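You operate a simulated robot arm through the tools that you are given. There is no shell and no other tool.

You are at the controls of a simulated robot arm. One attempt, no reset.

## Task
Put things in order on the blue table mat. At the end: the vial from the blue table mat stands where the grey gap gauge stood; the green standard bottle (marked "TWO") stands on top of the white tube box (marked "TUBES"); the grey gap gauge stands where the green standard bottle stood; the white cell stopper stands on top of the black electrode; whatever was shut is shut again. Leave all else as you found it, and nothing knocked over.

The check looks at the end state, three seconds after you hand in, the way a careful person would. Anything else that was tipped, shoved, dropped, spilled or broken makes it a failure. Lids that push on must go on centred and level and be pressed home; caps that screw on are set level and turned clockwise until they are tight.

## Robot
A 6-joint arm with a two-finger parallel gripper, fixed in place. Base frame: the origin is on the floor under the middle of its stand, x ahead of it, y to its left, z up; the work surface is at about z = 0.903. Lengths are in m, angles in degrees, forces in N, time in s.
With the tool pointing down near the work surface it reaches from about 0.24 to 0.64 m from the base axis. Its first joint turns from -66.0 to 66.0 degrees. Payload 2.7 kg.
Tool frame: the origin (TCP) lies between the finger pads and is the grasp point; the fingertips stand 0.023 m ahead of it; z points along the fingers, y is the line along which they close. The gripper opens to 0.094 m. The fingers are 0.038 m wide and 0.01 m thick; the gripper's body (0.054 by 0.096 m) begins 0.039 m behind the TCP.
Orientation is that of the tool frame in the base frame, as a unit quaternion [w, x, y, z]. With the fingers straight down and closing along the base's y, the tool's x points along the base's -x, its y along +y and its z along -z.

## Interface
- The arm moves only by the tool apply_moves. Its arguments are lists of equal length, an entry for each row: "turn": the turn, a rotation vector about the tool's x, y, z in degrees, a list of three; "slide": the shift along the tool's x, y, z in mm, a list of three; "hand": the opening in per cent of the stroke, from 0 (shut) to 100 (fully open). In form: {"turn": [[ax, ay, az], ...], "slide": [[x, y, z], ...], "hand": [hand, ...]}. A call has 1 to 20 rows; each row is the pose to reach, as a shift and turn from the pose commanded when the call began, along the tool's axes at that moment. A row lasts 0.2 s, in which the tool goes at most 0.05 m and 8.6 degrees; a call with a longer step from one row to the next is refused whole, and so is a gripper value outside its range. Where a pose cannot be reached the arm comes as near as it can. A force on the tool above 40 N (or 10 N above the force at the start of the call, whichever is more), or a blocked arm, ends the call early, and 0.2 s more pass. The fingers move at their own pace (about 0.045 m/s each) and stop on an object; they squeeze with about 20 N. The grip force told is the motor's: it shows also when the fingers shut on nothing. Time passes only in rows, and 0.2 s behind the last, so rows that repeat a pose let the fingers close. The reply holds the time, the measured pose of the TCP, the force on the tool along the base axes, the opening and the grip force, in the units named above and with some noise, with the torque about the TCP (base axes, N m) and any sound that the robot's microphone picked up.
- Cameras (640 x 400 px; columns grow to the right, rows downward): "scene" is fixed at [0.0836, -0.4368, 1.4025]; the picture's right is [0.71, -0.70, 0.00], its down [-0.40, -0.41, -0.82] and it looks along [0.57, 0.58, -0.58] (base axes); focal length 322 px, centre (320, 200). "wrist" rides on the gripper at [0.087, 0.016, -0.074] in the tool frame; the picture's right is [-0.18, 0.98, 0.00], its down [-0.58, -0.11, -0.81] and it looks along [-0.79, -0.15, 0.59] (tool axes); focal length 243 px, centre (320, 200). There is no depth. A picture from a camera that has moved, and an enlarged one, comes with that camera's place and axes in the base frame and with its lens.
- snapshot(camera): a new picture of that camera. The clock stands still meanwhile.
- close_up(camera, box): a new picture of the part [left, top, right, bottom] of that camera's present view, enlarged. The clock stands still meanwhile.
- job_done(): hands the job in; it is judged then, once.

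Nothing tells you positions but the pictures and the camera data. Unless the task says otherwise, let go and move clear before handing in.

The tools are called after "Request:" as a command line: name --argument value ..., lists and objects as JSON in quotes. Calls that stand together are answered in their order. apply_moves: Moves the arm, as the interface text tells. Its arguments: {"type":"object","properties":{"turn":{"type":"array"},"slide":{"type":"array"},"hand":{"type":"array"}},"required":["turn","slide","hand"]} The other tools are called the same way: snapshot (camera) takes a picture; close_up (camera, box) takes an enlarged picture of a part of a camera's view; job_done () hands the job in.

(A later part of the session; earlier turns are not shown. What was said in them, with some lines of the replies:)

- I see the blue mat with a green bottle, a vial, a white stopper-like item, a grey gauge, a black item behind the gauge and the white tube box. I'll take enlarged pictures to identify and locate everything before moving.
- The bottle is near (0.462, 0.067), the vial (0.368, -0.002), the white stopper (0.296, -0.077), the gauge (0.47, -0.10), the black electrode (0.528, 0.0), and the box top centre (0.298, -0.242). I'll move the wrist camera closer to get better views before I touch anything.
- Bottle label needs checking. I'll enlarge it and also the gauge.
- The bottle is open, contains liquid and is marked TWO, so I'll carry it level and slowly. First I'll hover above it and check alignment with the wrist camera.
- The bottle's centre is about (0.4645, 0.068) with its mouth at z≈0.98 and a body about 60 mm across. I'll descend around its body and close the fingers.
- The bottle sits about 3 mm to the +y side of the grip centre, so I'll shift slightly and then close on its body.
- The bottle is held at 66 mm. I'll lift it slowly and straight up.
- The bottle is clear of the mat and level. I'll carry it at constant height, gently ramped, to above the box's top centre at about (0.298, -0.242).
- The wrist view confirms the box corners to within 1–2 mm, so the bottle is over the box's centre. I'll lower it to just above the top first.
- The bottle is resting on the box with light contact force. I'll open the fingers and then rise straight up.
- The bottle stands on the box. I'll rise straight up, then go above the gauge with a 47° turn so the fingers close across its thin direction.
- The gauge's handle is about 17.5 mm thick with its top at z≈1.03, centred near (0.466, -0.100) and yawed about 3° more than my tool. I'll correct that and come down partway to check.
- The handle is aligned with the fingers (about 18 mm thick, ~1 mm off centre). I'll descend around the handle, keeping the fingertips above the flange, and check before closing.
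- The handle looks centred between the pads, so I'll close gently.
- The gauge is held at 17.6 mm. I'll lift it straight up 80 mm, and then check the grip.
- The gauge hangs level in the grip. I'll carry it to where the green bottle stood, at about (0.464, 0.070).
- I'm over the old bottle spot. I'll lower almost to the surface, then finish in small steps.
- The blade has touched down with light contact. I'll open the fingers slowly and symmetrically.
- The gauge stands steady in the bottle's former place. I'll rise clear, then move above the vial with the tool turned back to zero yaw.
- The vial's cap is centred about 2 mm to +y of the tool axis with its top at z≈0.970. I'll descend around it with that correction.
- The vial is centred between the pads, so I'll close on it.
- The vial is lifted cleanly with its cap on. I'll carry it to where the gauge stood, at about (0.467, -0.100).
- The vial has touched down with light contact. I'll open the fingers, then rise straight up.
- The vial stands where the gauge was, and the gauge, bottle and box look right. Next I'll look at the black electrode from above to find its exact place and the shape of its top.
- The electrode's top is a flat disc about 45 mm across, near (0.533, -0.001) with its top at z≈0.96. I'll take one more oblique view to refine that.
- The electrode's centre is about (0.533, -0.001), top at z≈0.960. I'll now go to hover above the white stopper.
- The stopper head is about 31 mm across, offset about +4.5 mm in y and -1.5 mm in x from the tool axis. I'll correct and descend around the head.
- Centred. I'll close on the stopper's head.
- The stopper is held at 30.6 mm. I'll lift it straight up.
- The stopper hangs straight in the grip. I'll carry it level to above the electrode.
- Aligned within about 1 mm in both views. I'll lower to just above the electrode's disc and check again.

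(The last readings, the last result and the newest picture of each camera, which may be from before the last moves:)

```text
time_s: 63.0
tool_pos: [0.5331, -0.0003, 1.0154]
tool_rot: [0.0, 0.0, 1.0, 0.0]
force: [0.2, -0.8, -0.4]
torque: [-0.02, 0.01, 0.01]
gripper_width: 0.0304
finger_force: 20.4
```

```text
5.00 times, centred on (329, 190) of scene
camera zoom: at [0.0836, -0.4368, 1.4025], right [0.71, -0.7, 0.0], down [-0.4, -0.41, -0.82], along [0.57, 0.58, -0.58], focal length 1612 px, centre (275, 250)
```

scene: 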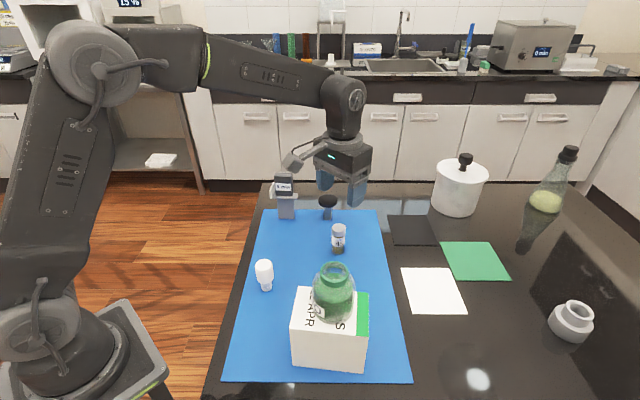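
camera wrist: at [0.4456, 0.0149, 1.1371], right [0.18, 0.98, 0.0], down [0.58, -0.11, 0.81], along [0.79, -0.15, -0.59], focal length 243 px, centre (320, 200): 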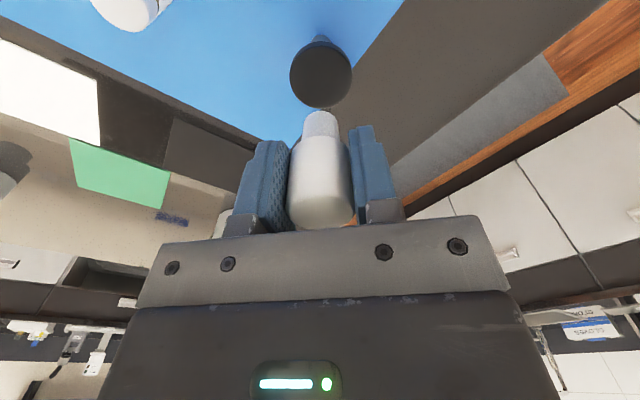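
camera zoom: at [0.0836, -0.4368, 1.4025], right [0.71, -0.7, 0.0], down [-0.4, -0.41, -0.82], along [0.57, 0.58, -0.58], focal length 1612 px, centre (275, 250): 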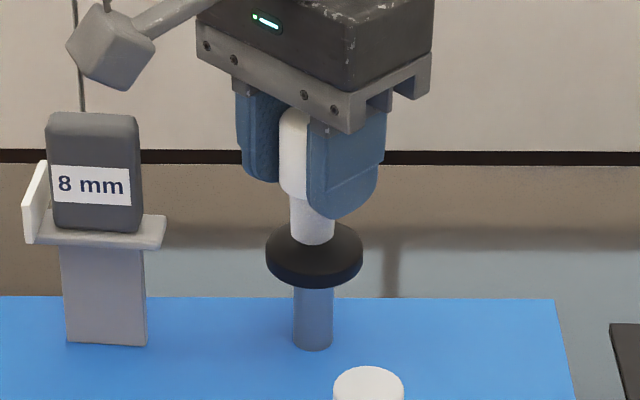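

Request:
apply_moves --turn '[[0, 0, 0], [0, 0, 0], [0, 0, 0]]' --slide '[[0, 0, 1.2], [0, 0, 2.4], [0, 0, 3]]' --hand '[20, 20, 20]'

Request:
apply_moves --turn '[[0, 0, 0], [0, 0, 0]]' --slide '[[0, 0, 0.5], [0, 0, 0.9]]' --hand '[20, 20]'

Request:
close_up --camera "wrist" --box '[250, 60, 390, 180]'

Request:
close_up --camera "scene" --box '[299, 170, 359, 230]'

```text
time_s: 63.8
tool_pos: [0.5334, -0.0002, 1.0123]
tool_rot: [0.0, 0.001, 1.0, 0.0]
force: [-0.4, 0.1, -0.1]
torque: [-0.03, -0.02, 0.01]
gripper_width: 0.0307
finger_force: 19.9
```

```text
time_s: 64.4
tool_pos: [0.5346, 0.0001, 1.0118]
tool_rot: [0.0, 0.0, 1.0, 0.0]
force: [0.9, -0.7, 4.0]
torque: [-0.05, -0.02, -0.02]
gripper_width: 0.0305
finger_force: 20.1
```

```text
3.33 times, centred on (320, 120) of wrist
camera zoom: at [0.4463, 0.0146, 1.0867], right [0.18, 0.98, 0.0], down [0.58, -0.11, 0.81], along [0.79, -0.15, -0.59], focal length 809 px, centre (320, 467)
```

zoom: 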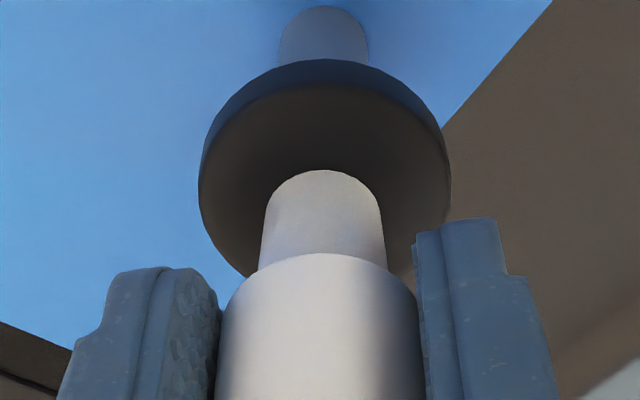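

```text
6.67 times, centred on (329, 200) of scene
camera zoom: at [0.0835, -0.4368, 1.4025], right [0.71, -0.7, 0.0], down [-0.4, -0.41, -0.82], along [0.57, 0.58, -0.58], focal length 2149 px, centre (260, 200)
```

zoom: 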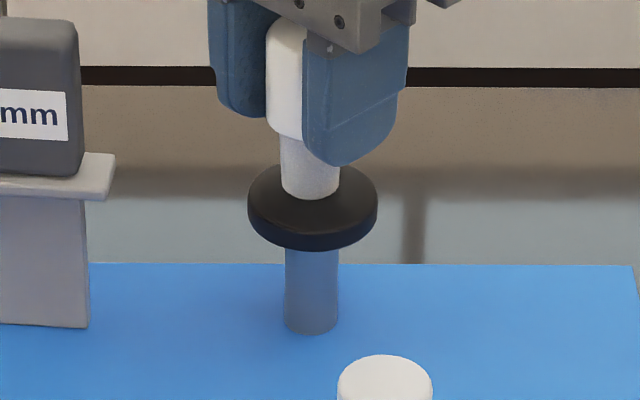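

Contact force has appeared, but the scene view makes me want to double-check the seating. I'll enlarge both views.

Request:
close_up --camera "scene" --box '[314, 185, 344, 215]'

Request:
close_up --camera "wrist" --box '[280, 60, 360, 120]'

Request:
snapshot --camera "scene"

```text
13.33 times, centred on (329, 200) of scene
camera zoom: at [0.0835, -0.4368, 1.4025], right [0.71, -0.7, 0.0], down [-0.4, -0.41, -0.82], along [0.57, 0.58, -0.58], focal length 4297 px, centre (200, 200)
```

zoom: 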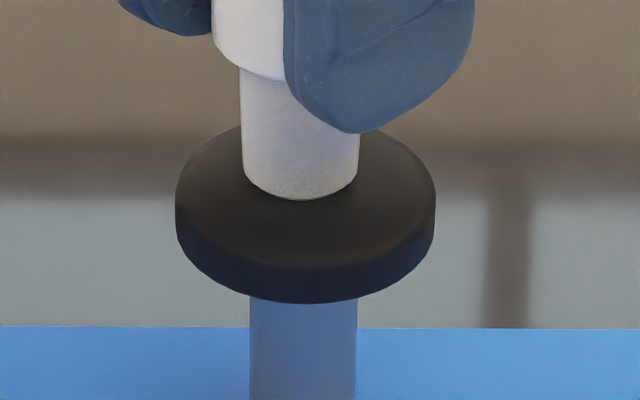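

```text
6.67 times, centred on (320, 90) of wrist
camera zoom: at [0.4463, 0.0146, 1.0867], right [0.18, 0.98, 0.0], down [0.58, -0.11, 0.81], along [0.79, -0.15, -0.59], focal length 1618 px, centre (320, 933)
```

zoom: 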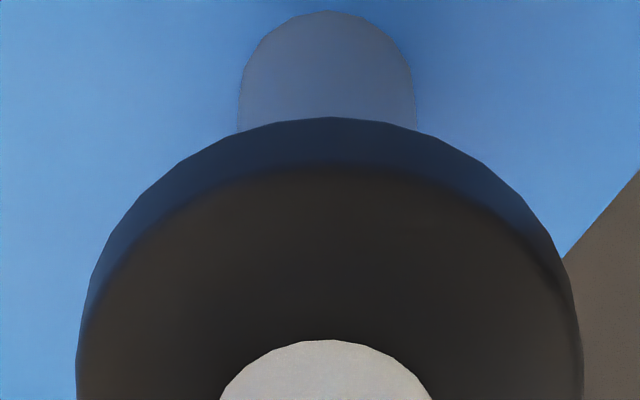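

```text
taken
```

scene: 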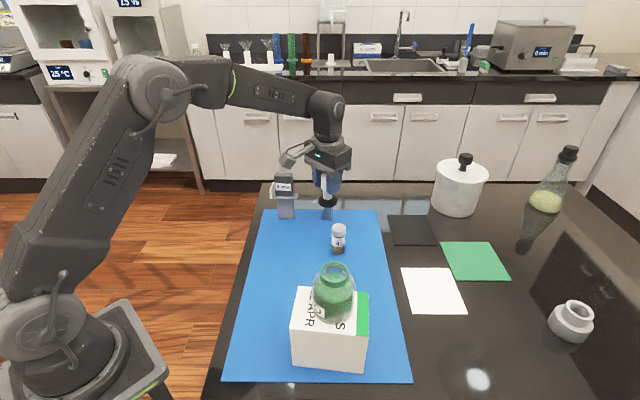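

The wrist view shows the stopper centred on the disc, and contact force is real; the disc's top may be slightly crowned. I'll relax the press a little, then open the fingers only a few mm so they can still catch it, and watch.

Request:
apply_moves --turn '[[0, 0, 0], [0, 0, 0]]' --slide '[[0, 0, -0.3], [0, 0, -0.5]]' --hand '[20, 20]'

```text
time_s: 65.0
tool_pos: [0.5343, 0.0001, 1.0121]
tool_rot: [0.0, 0.0, 1.0, 0.0]
force: [0.3, -1.0, 2.3]
torque: [-0.06, -0.02, -0.01]
gripper_width: 0.0307
finger_force: 19.6
```

Request:
apply_moves --turn '[[0, 0, 0], [0, 0, 0], [0, 0, 0], [0, 0, 0], [0, 0, 0], [0, 0, 0]]' --slide '[[0, 0, 0], [0, 0, 0], [0, 0, 0], [0, 0, 0], [0, 0, 0], [0, 0, 0]]' --hand '[31, 32, 33, 34, 35, 36]'

Request:
close_up --camera "scene" --box '[299, 165, 359, 225]'

Request:
close_up --camera "wrist" --box '[250, 60, 390, 240]'

```text
time_s: 66.4
tool_pos: [0.5329, -0.0005, 1.0114]
tool_rot: [0.0, -0.001, 1.0, 0.0]
force: [0.6, -0.4, 0.5]
torque: [0.01, -0.01, 0.0]
gripper_width: 0.0337
finger_force: 0.0
```

```text
6.67 times, centred on (329, 195) of scene
camera zoom: at [0.0836, -0.4368, 1.4025], right [0.71, -0.7, 0.0], down [-0.4, -0.41, -0.82], along [0.57, 0.58, -0.58], focal length 2149 px, centre (260, 233)
```

zoom: 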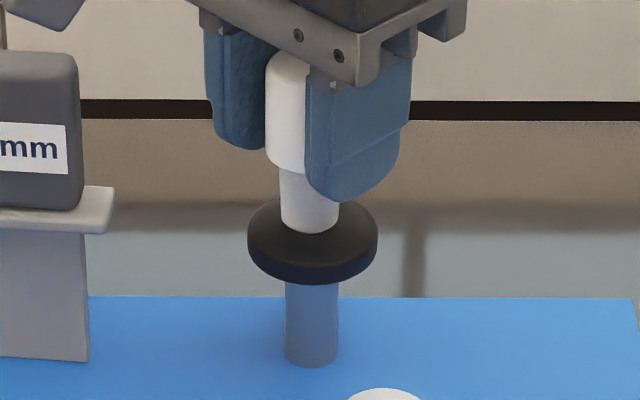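

```text
2.22 times, centred on (320, 150) of wrist
camera zoom: at [0.4462, 0.0147, 1.0867], right [0.18, 0.98, 0.0], down [0.58, -0.11, 0.81], along [0.79, -0.15, -0.59], focal length 539 px, centre (320, 311)
```

zoom: 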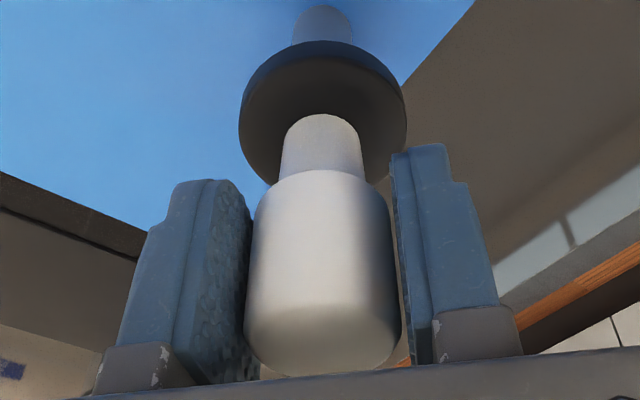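

The stopper did not move on release. I'll wait about two seconds with the fingers still close by and compare.

Request:
apply_moves --turn '[[0, 0, 0], [0, 0, 0], [0, 0, 0], [0, 0, 0], [0, 0, 0], [0, 0, 0], [0, 0, 0], [0, 0, 0], [0, 0, 0], [0, 0, 0]]' --slide '[[0, 0, 0], [0, 0, 0], [0, 0, 0], [0, 0, 0], [0, 0, 0], [0, 0, 0], [0, 0, 0], [0, 0, 0], [0, 0, 0], [0, 0, 0]]' --hand '[37, 38, 38, 38, 38, 38, 38, 38, 38, 38]'

Request:
close_up --camera "scene" --box '[299, 165, 359, 225]'

Request:
close_up --camera "wrist" --box '[250, 60, 390, 240]'

```text
time_s: 68.6
tool_pos: [0.5348, 0.0007, 1.0117]
tool_rot: [0.0, 0.0, 1.0, 0.0]
force: [-0.7, -0.5, 1.0]
torque: [0.01, -0.01, 0.02]
gripper_width: 0.0358
finger_force: 0.0
```

```text
6.67 times, centred on (329, 195) of scene
camera zoom: at [0.0836, -0.4368, 1.4025], right [0.71, -0.7, 0.0], down [-0.4, -0.41, -0.82], along [0.57, 0.58, -0.58], focal length 2149 px, centre (260, 233)
```

zoom: 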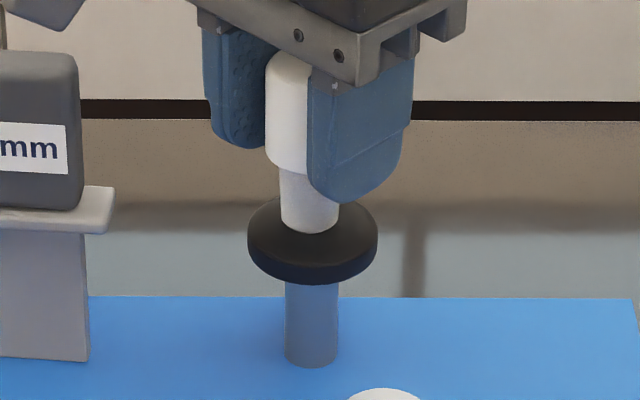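

```text
2.22 times, centred on (320, 150) of wrist
camera zoom: at [0.4462, 0.0147, 1.0867], right [0.18, 0.98, 0.0], down [0.58, -0.11, 0.81], along [0.79, -0.15, -0.59], focal length 539 px, centre (320, 311)
```

zoom: 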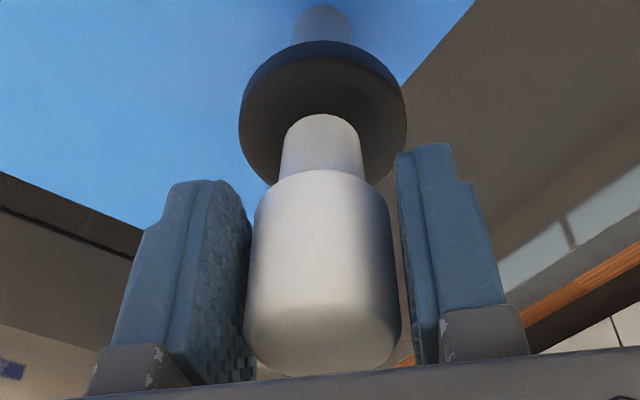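

It is stable. I'll open wider and rise straight up, away from the stack.

Request:
apply_moves --turn '[[0, 0, 0], [0, 0, 0], [0, 0, 0], [0, 0, 0]]' --slide '[[0, 0, 0], [0, 0, 0], [0, 0, 0], [0, 0, 0]]' --hand '[45, 55, 65, 70]'

Request:
apply_moves --turn '[[0, 0, 0], [0, 0, 0], [0, 0, 0], [0, 0, 0], [0, 0, 0], [0, 0, 0], [0, 0, 0]]' --slide '[[0, 0, -3], [0, 0, -10], [0, 0, -22], [0, 0, -40], [0, 0, -60], [0, 0, -80], [0, 0, -95]]' --hand '[70, 70, 70, 70, 70, 70, 70]'

Request:
close_up --camera "scene" --box '[299, 165, 359, 225]'

Request:
close_up --camera "wrist" --box '[250, 20, 390, 140]'

Request:
snapshot --camera "scene"

```text
time_s: 69.6
tool_pos: [0.5324, -0.0, 1.0119]
tool_rot: [0.0, 0.0, 1.0, 0.0]
force: [0.2, 0.2, -0.8]
torque: [-0.01, 0.04, 0.03]
gripper_width: 0.0657
finger_force: 0.2
```

```text
time_s: 71.2
tool_pos: [0.5313, 0.0021, 1.1077]
tool_rot: [0.0, 0.0, 1.0, 0.001]
force: [-1.4, 0.4, -0.3]
torque: [0.0, 0.0, -0.02]
gripper_width: 0.0657
finger_force: 0.1
```

```text
6.67 times, centred on (329, 195) of scene
camera zoom: at [0.0836, -0.4368, 1.4025], right [0.71, -0.7, 0.0], down [-0.4, -0.41, -0.82], along [0.57, 0.58, -0.58], focal length 2149 px, centre (260, 233)
```

zoom: 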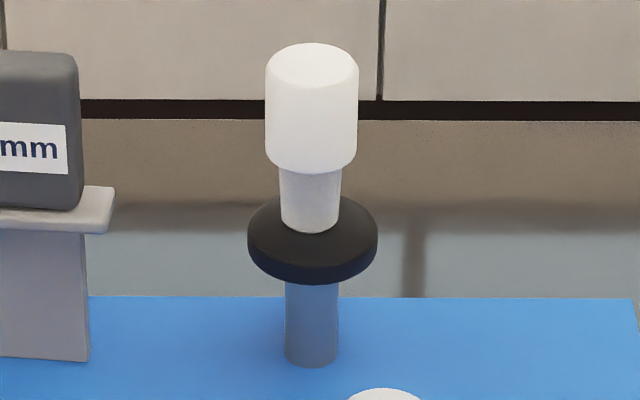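

```text
3.33 times, centred on (320, 80) of wrist
camera zoom: at [0.4455, 0.0149, 1.1819], right [0.18, 0.98, 0.0], down [0.58, -0.11, 0.81], along [0.79, -0.15, -0.59], focal length 809 px, centre (320, 600)
```

zoom: 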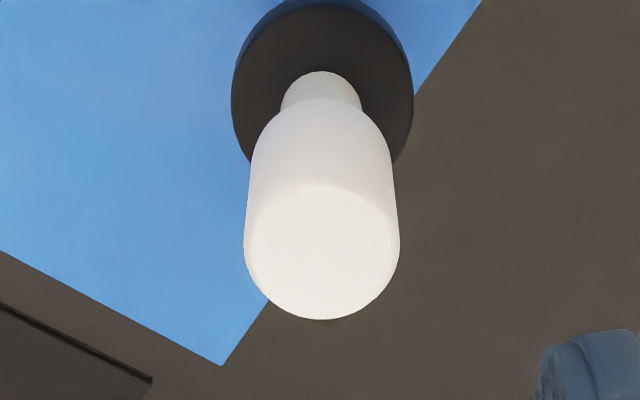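

```text
taken
```

scene: 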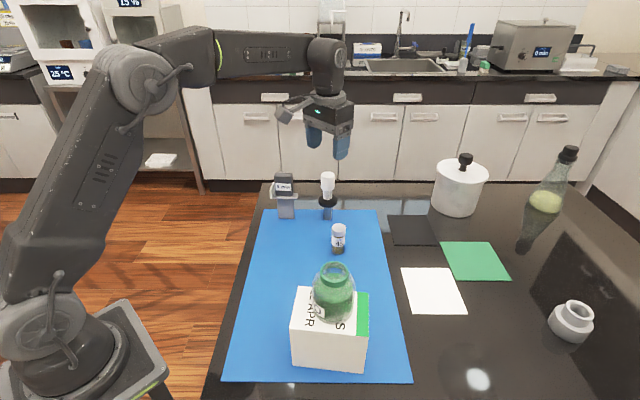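

The stopper stands upright on the electrode, and all four items are placed. I'll rise and back away to the starting pose, and then inspect everything once more.

Request:
apply_moves --turn '[[0, 0, 0], [0, 0, 0], [0, 0, 0], [0, 0, 0], [0, 0, 0], [0, 0, 0], [0, 0, 0], [0, 0, 0]]' --slide '[[0, 0, -20], [0, 0, -45], [0, 0, -70], [0, 0, -92], [30, 6, -93], [62, 12, -93], [94, 18, -93], [124, 24, -93]]' --hand '[70, 70, 70, 70, 80, 90, 100, 100]'

Request:
close_up --camera "scene" --box '[254, 160, 374, 270]'

Request:
close_up --camera "scene" --box '[304, 160, 354, 230]'

Request:
close_up --camera "scene" --box '[220, 220, 420, 390]'

Request:
snapshot --camera "wrist"

Request:
snapshot --camera "scene"

```text
time_s: 73.0
tool_pos: [0.4097, 0.0235, 1.1983]
tool_rot: [0.001, 0.001, 1.0, 0.0]
force: [-0.3, 0.2, 0.6]
torque: [0.0, -0.05, 0.0]
gripper_width: 0.0939
finger_force: 0.1
```

```text
3.64 times, centred on (314, 215) of scene
camera zoom: at [0.0836, -0.4368, 1.4025], right [0.71, -0.7, 0.0], down [-0.4, -0.41, -0.82], along [0.57, 0.58, -0.58], focal length 1172 px, centre (342, 146)
```

zoom: 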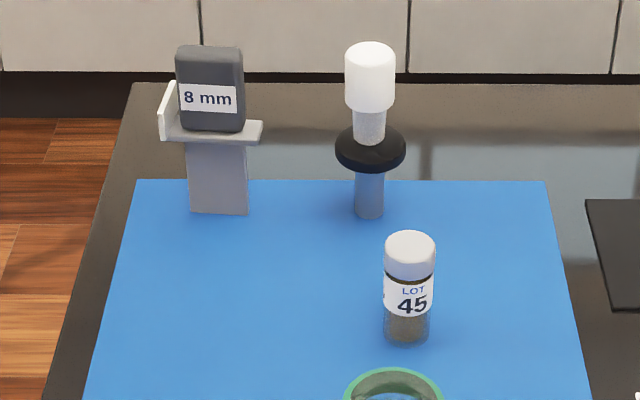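

```text
5.71 times, centred on (329, 195) of scene
camera zoom: at [0.0836, -0.4368, 1.4025], right [0.71, -0.7, 0.0], down [-0.4, -0.41, -0.82], along [0.57, 0.58, -0.58], focal length 1842 px, centre (269, 229)
```

zoom: 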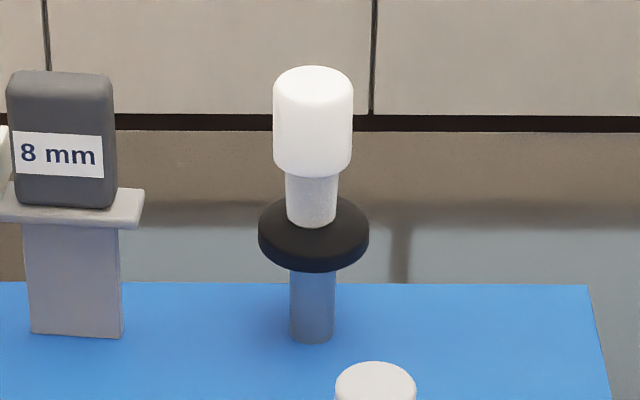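

```text
2.35 times, centred on (320, 305) of scene
camera zoom: at [0.0836, -0.4368, 1.4025], right [0.71, -0.7, 0.0], down [-0.4, -0.41, -0.82], along [0.57, 0.58, -0.58], focal length 758 px, centre (320, -47)
```

zoom: 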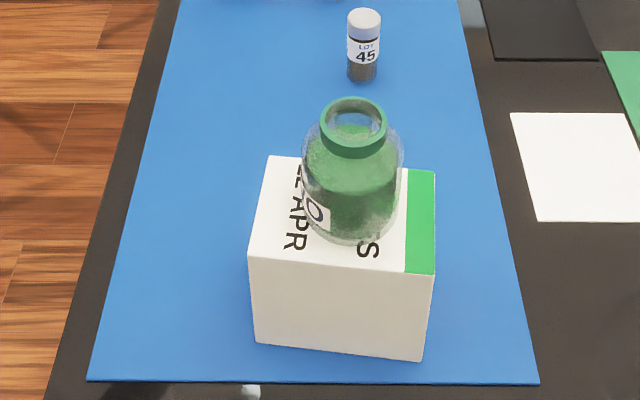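

```text
taken
camera wrist: at [0.3216, 0.0381, 1.2745], right [0.18, 0.98, 0.0], down [0.58, -0.11, 0.81], along [0.79, -0.15, -0.59], focal length 243 px, centre (320, 200)
```

wrist: 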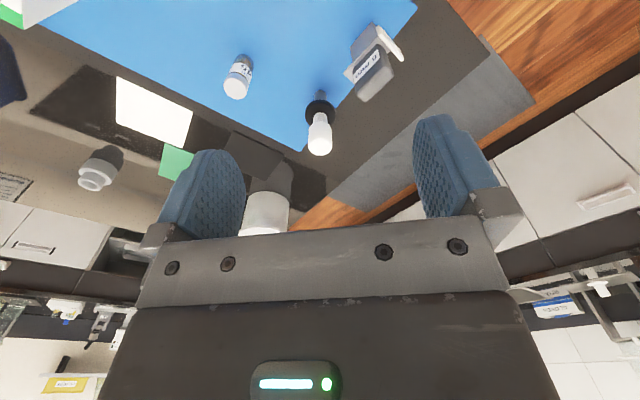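

```text
taken
```

scene: 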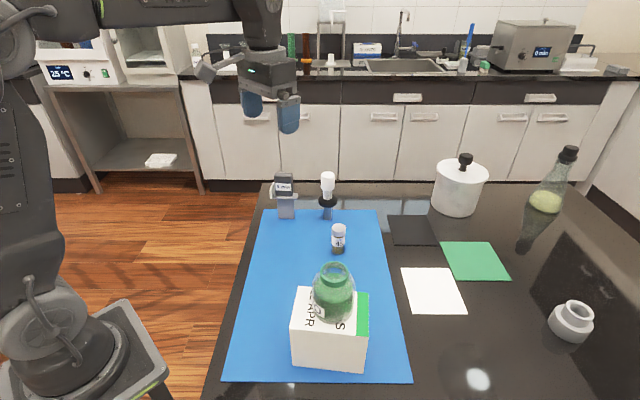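

Everything looks upright. I want one more careful look at how the stopper sits on the electrode from the wrist camera.

Request:
close_up --camera "wrist" --box '[295, 80, 345, 160]'

Request:
close_up --camera "wrist" --box '[330, 10, 420, 110]'

Request:
close_up --camera "scene" --box '[314, 180, 344, 225]'

```text
5.00 times, centred on (320, 120) of wrist
camera zoom: at [0.3216, 0.0381, 1.2745], right [0.18, 0.98, 0.0], down [0.58, -0.11, 0.81], along [0.79, -0.15, -0.59], focal length 1213 px, centre (320, 600)
```

zoom: 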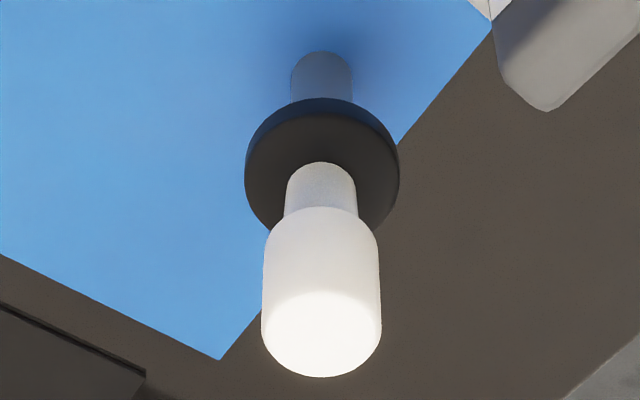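

```text
4.00 times, centred on (375, 60) of wrist
camera zoom: at [0.3216, 0.0381, 1.2745], right [0.18, 0.98, 0.0], down [0.58, -0.11, 0.81], along [0.79, -0.15, -0.59], focal length 970 px, centre (100, 760)
```

zoom: 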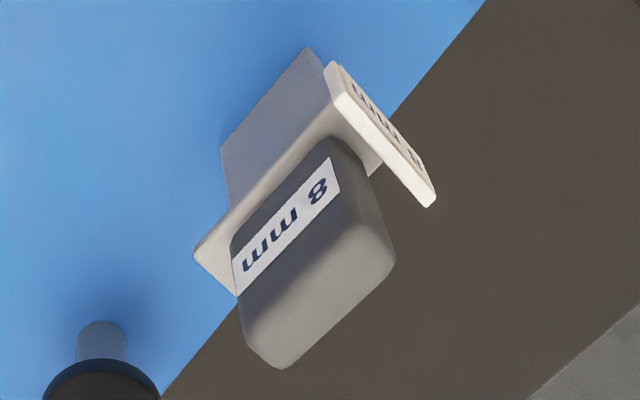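

```text
8.89 times, centred on (329, 202) of scene
camera zoom: at [0.0836, -0.4368, 1.4025], right [0.71, -0.7, 0.0], down [-0.4, -0.41, -0.82], along [0.57, 0.58, -0.58], focal length 2865 px, centre (240, 178)
```

zoom: 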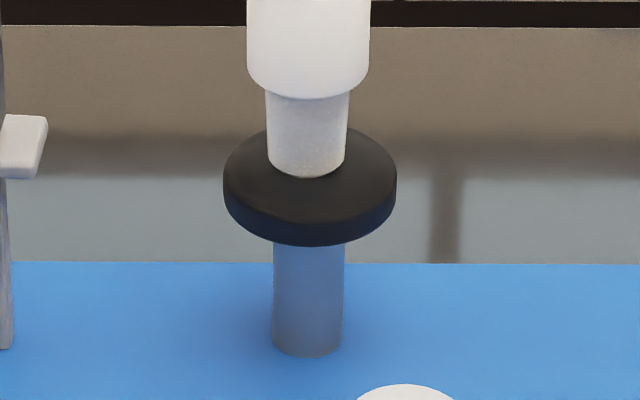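

All four moves check out. The green bottle "TWO" stands centred on the tube box. The gauge is upright where the bottle stood, and the capped vial is where the gauge stood. The stopper rests upright and steady on the black electrode. The gripper is empty and clear, so I'm handing in.

Request:
job_done

```text
The job is handed in.
```

I moved all four items as asked and handed the job in. The result of the check hasn't come back to me.

- **Green bottle "TWO":** it stands centred on the white tube box. It was open and full of liquid from the start, so I carried it level and left it open.
- **Grey gap gauge:** it stands upright where the bottle was, within a few millimetres by the camera views.
- **Vial "LOT 45":** it stands where the gauge was, with its cap still on.
- **White cell stopper:** it stands upright on the black electrode, near the centre of its top. It hadn't moved about 7 seconds after I let go. The two camera views differ by several millimetres on how it sits, probably because the electrode's top is slightly domed.

Nothing was opened, and I saw nothing tipped or spilled. The gripper was empty and back near its starting position at hand-in.
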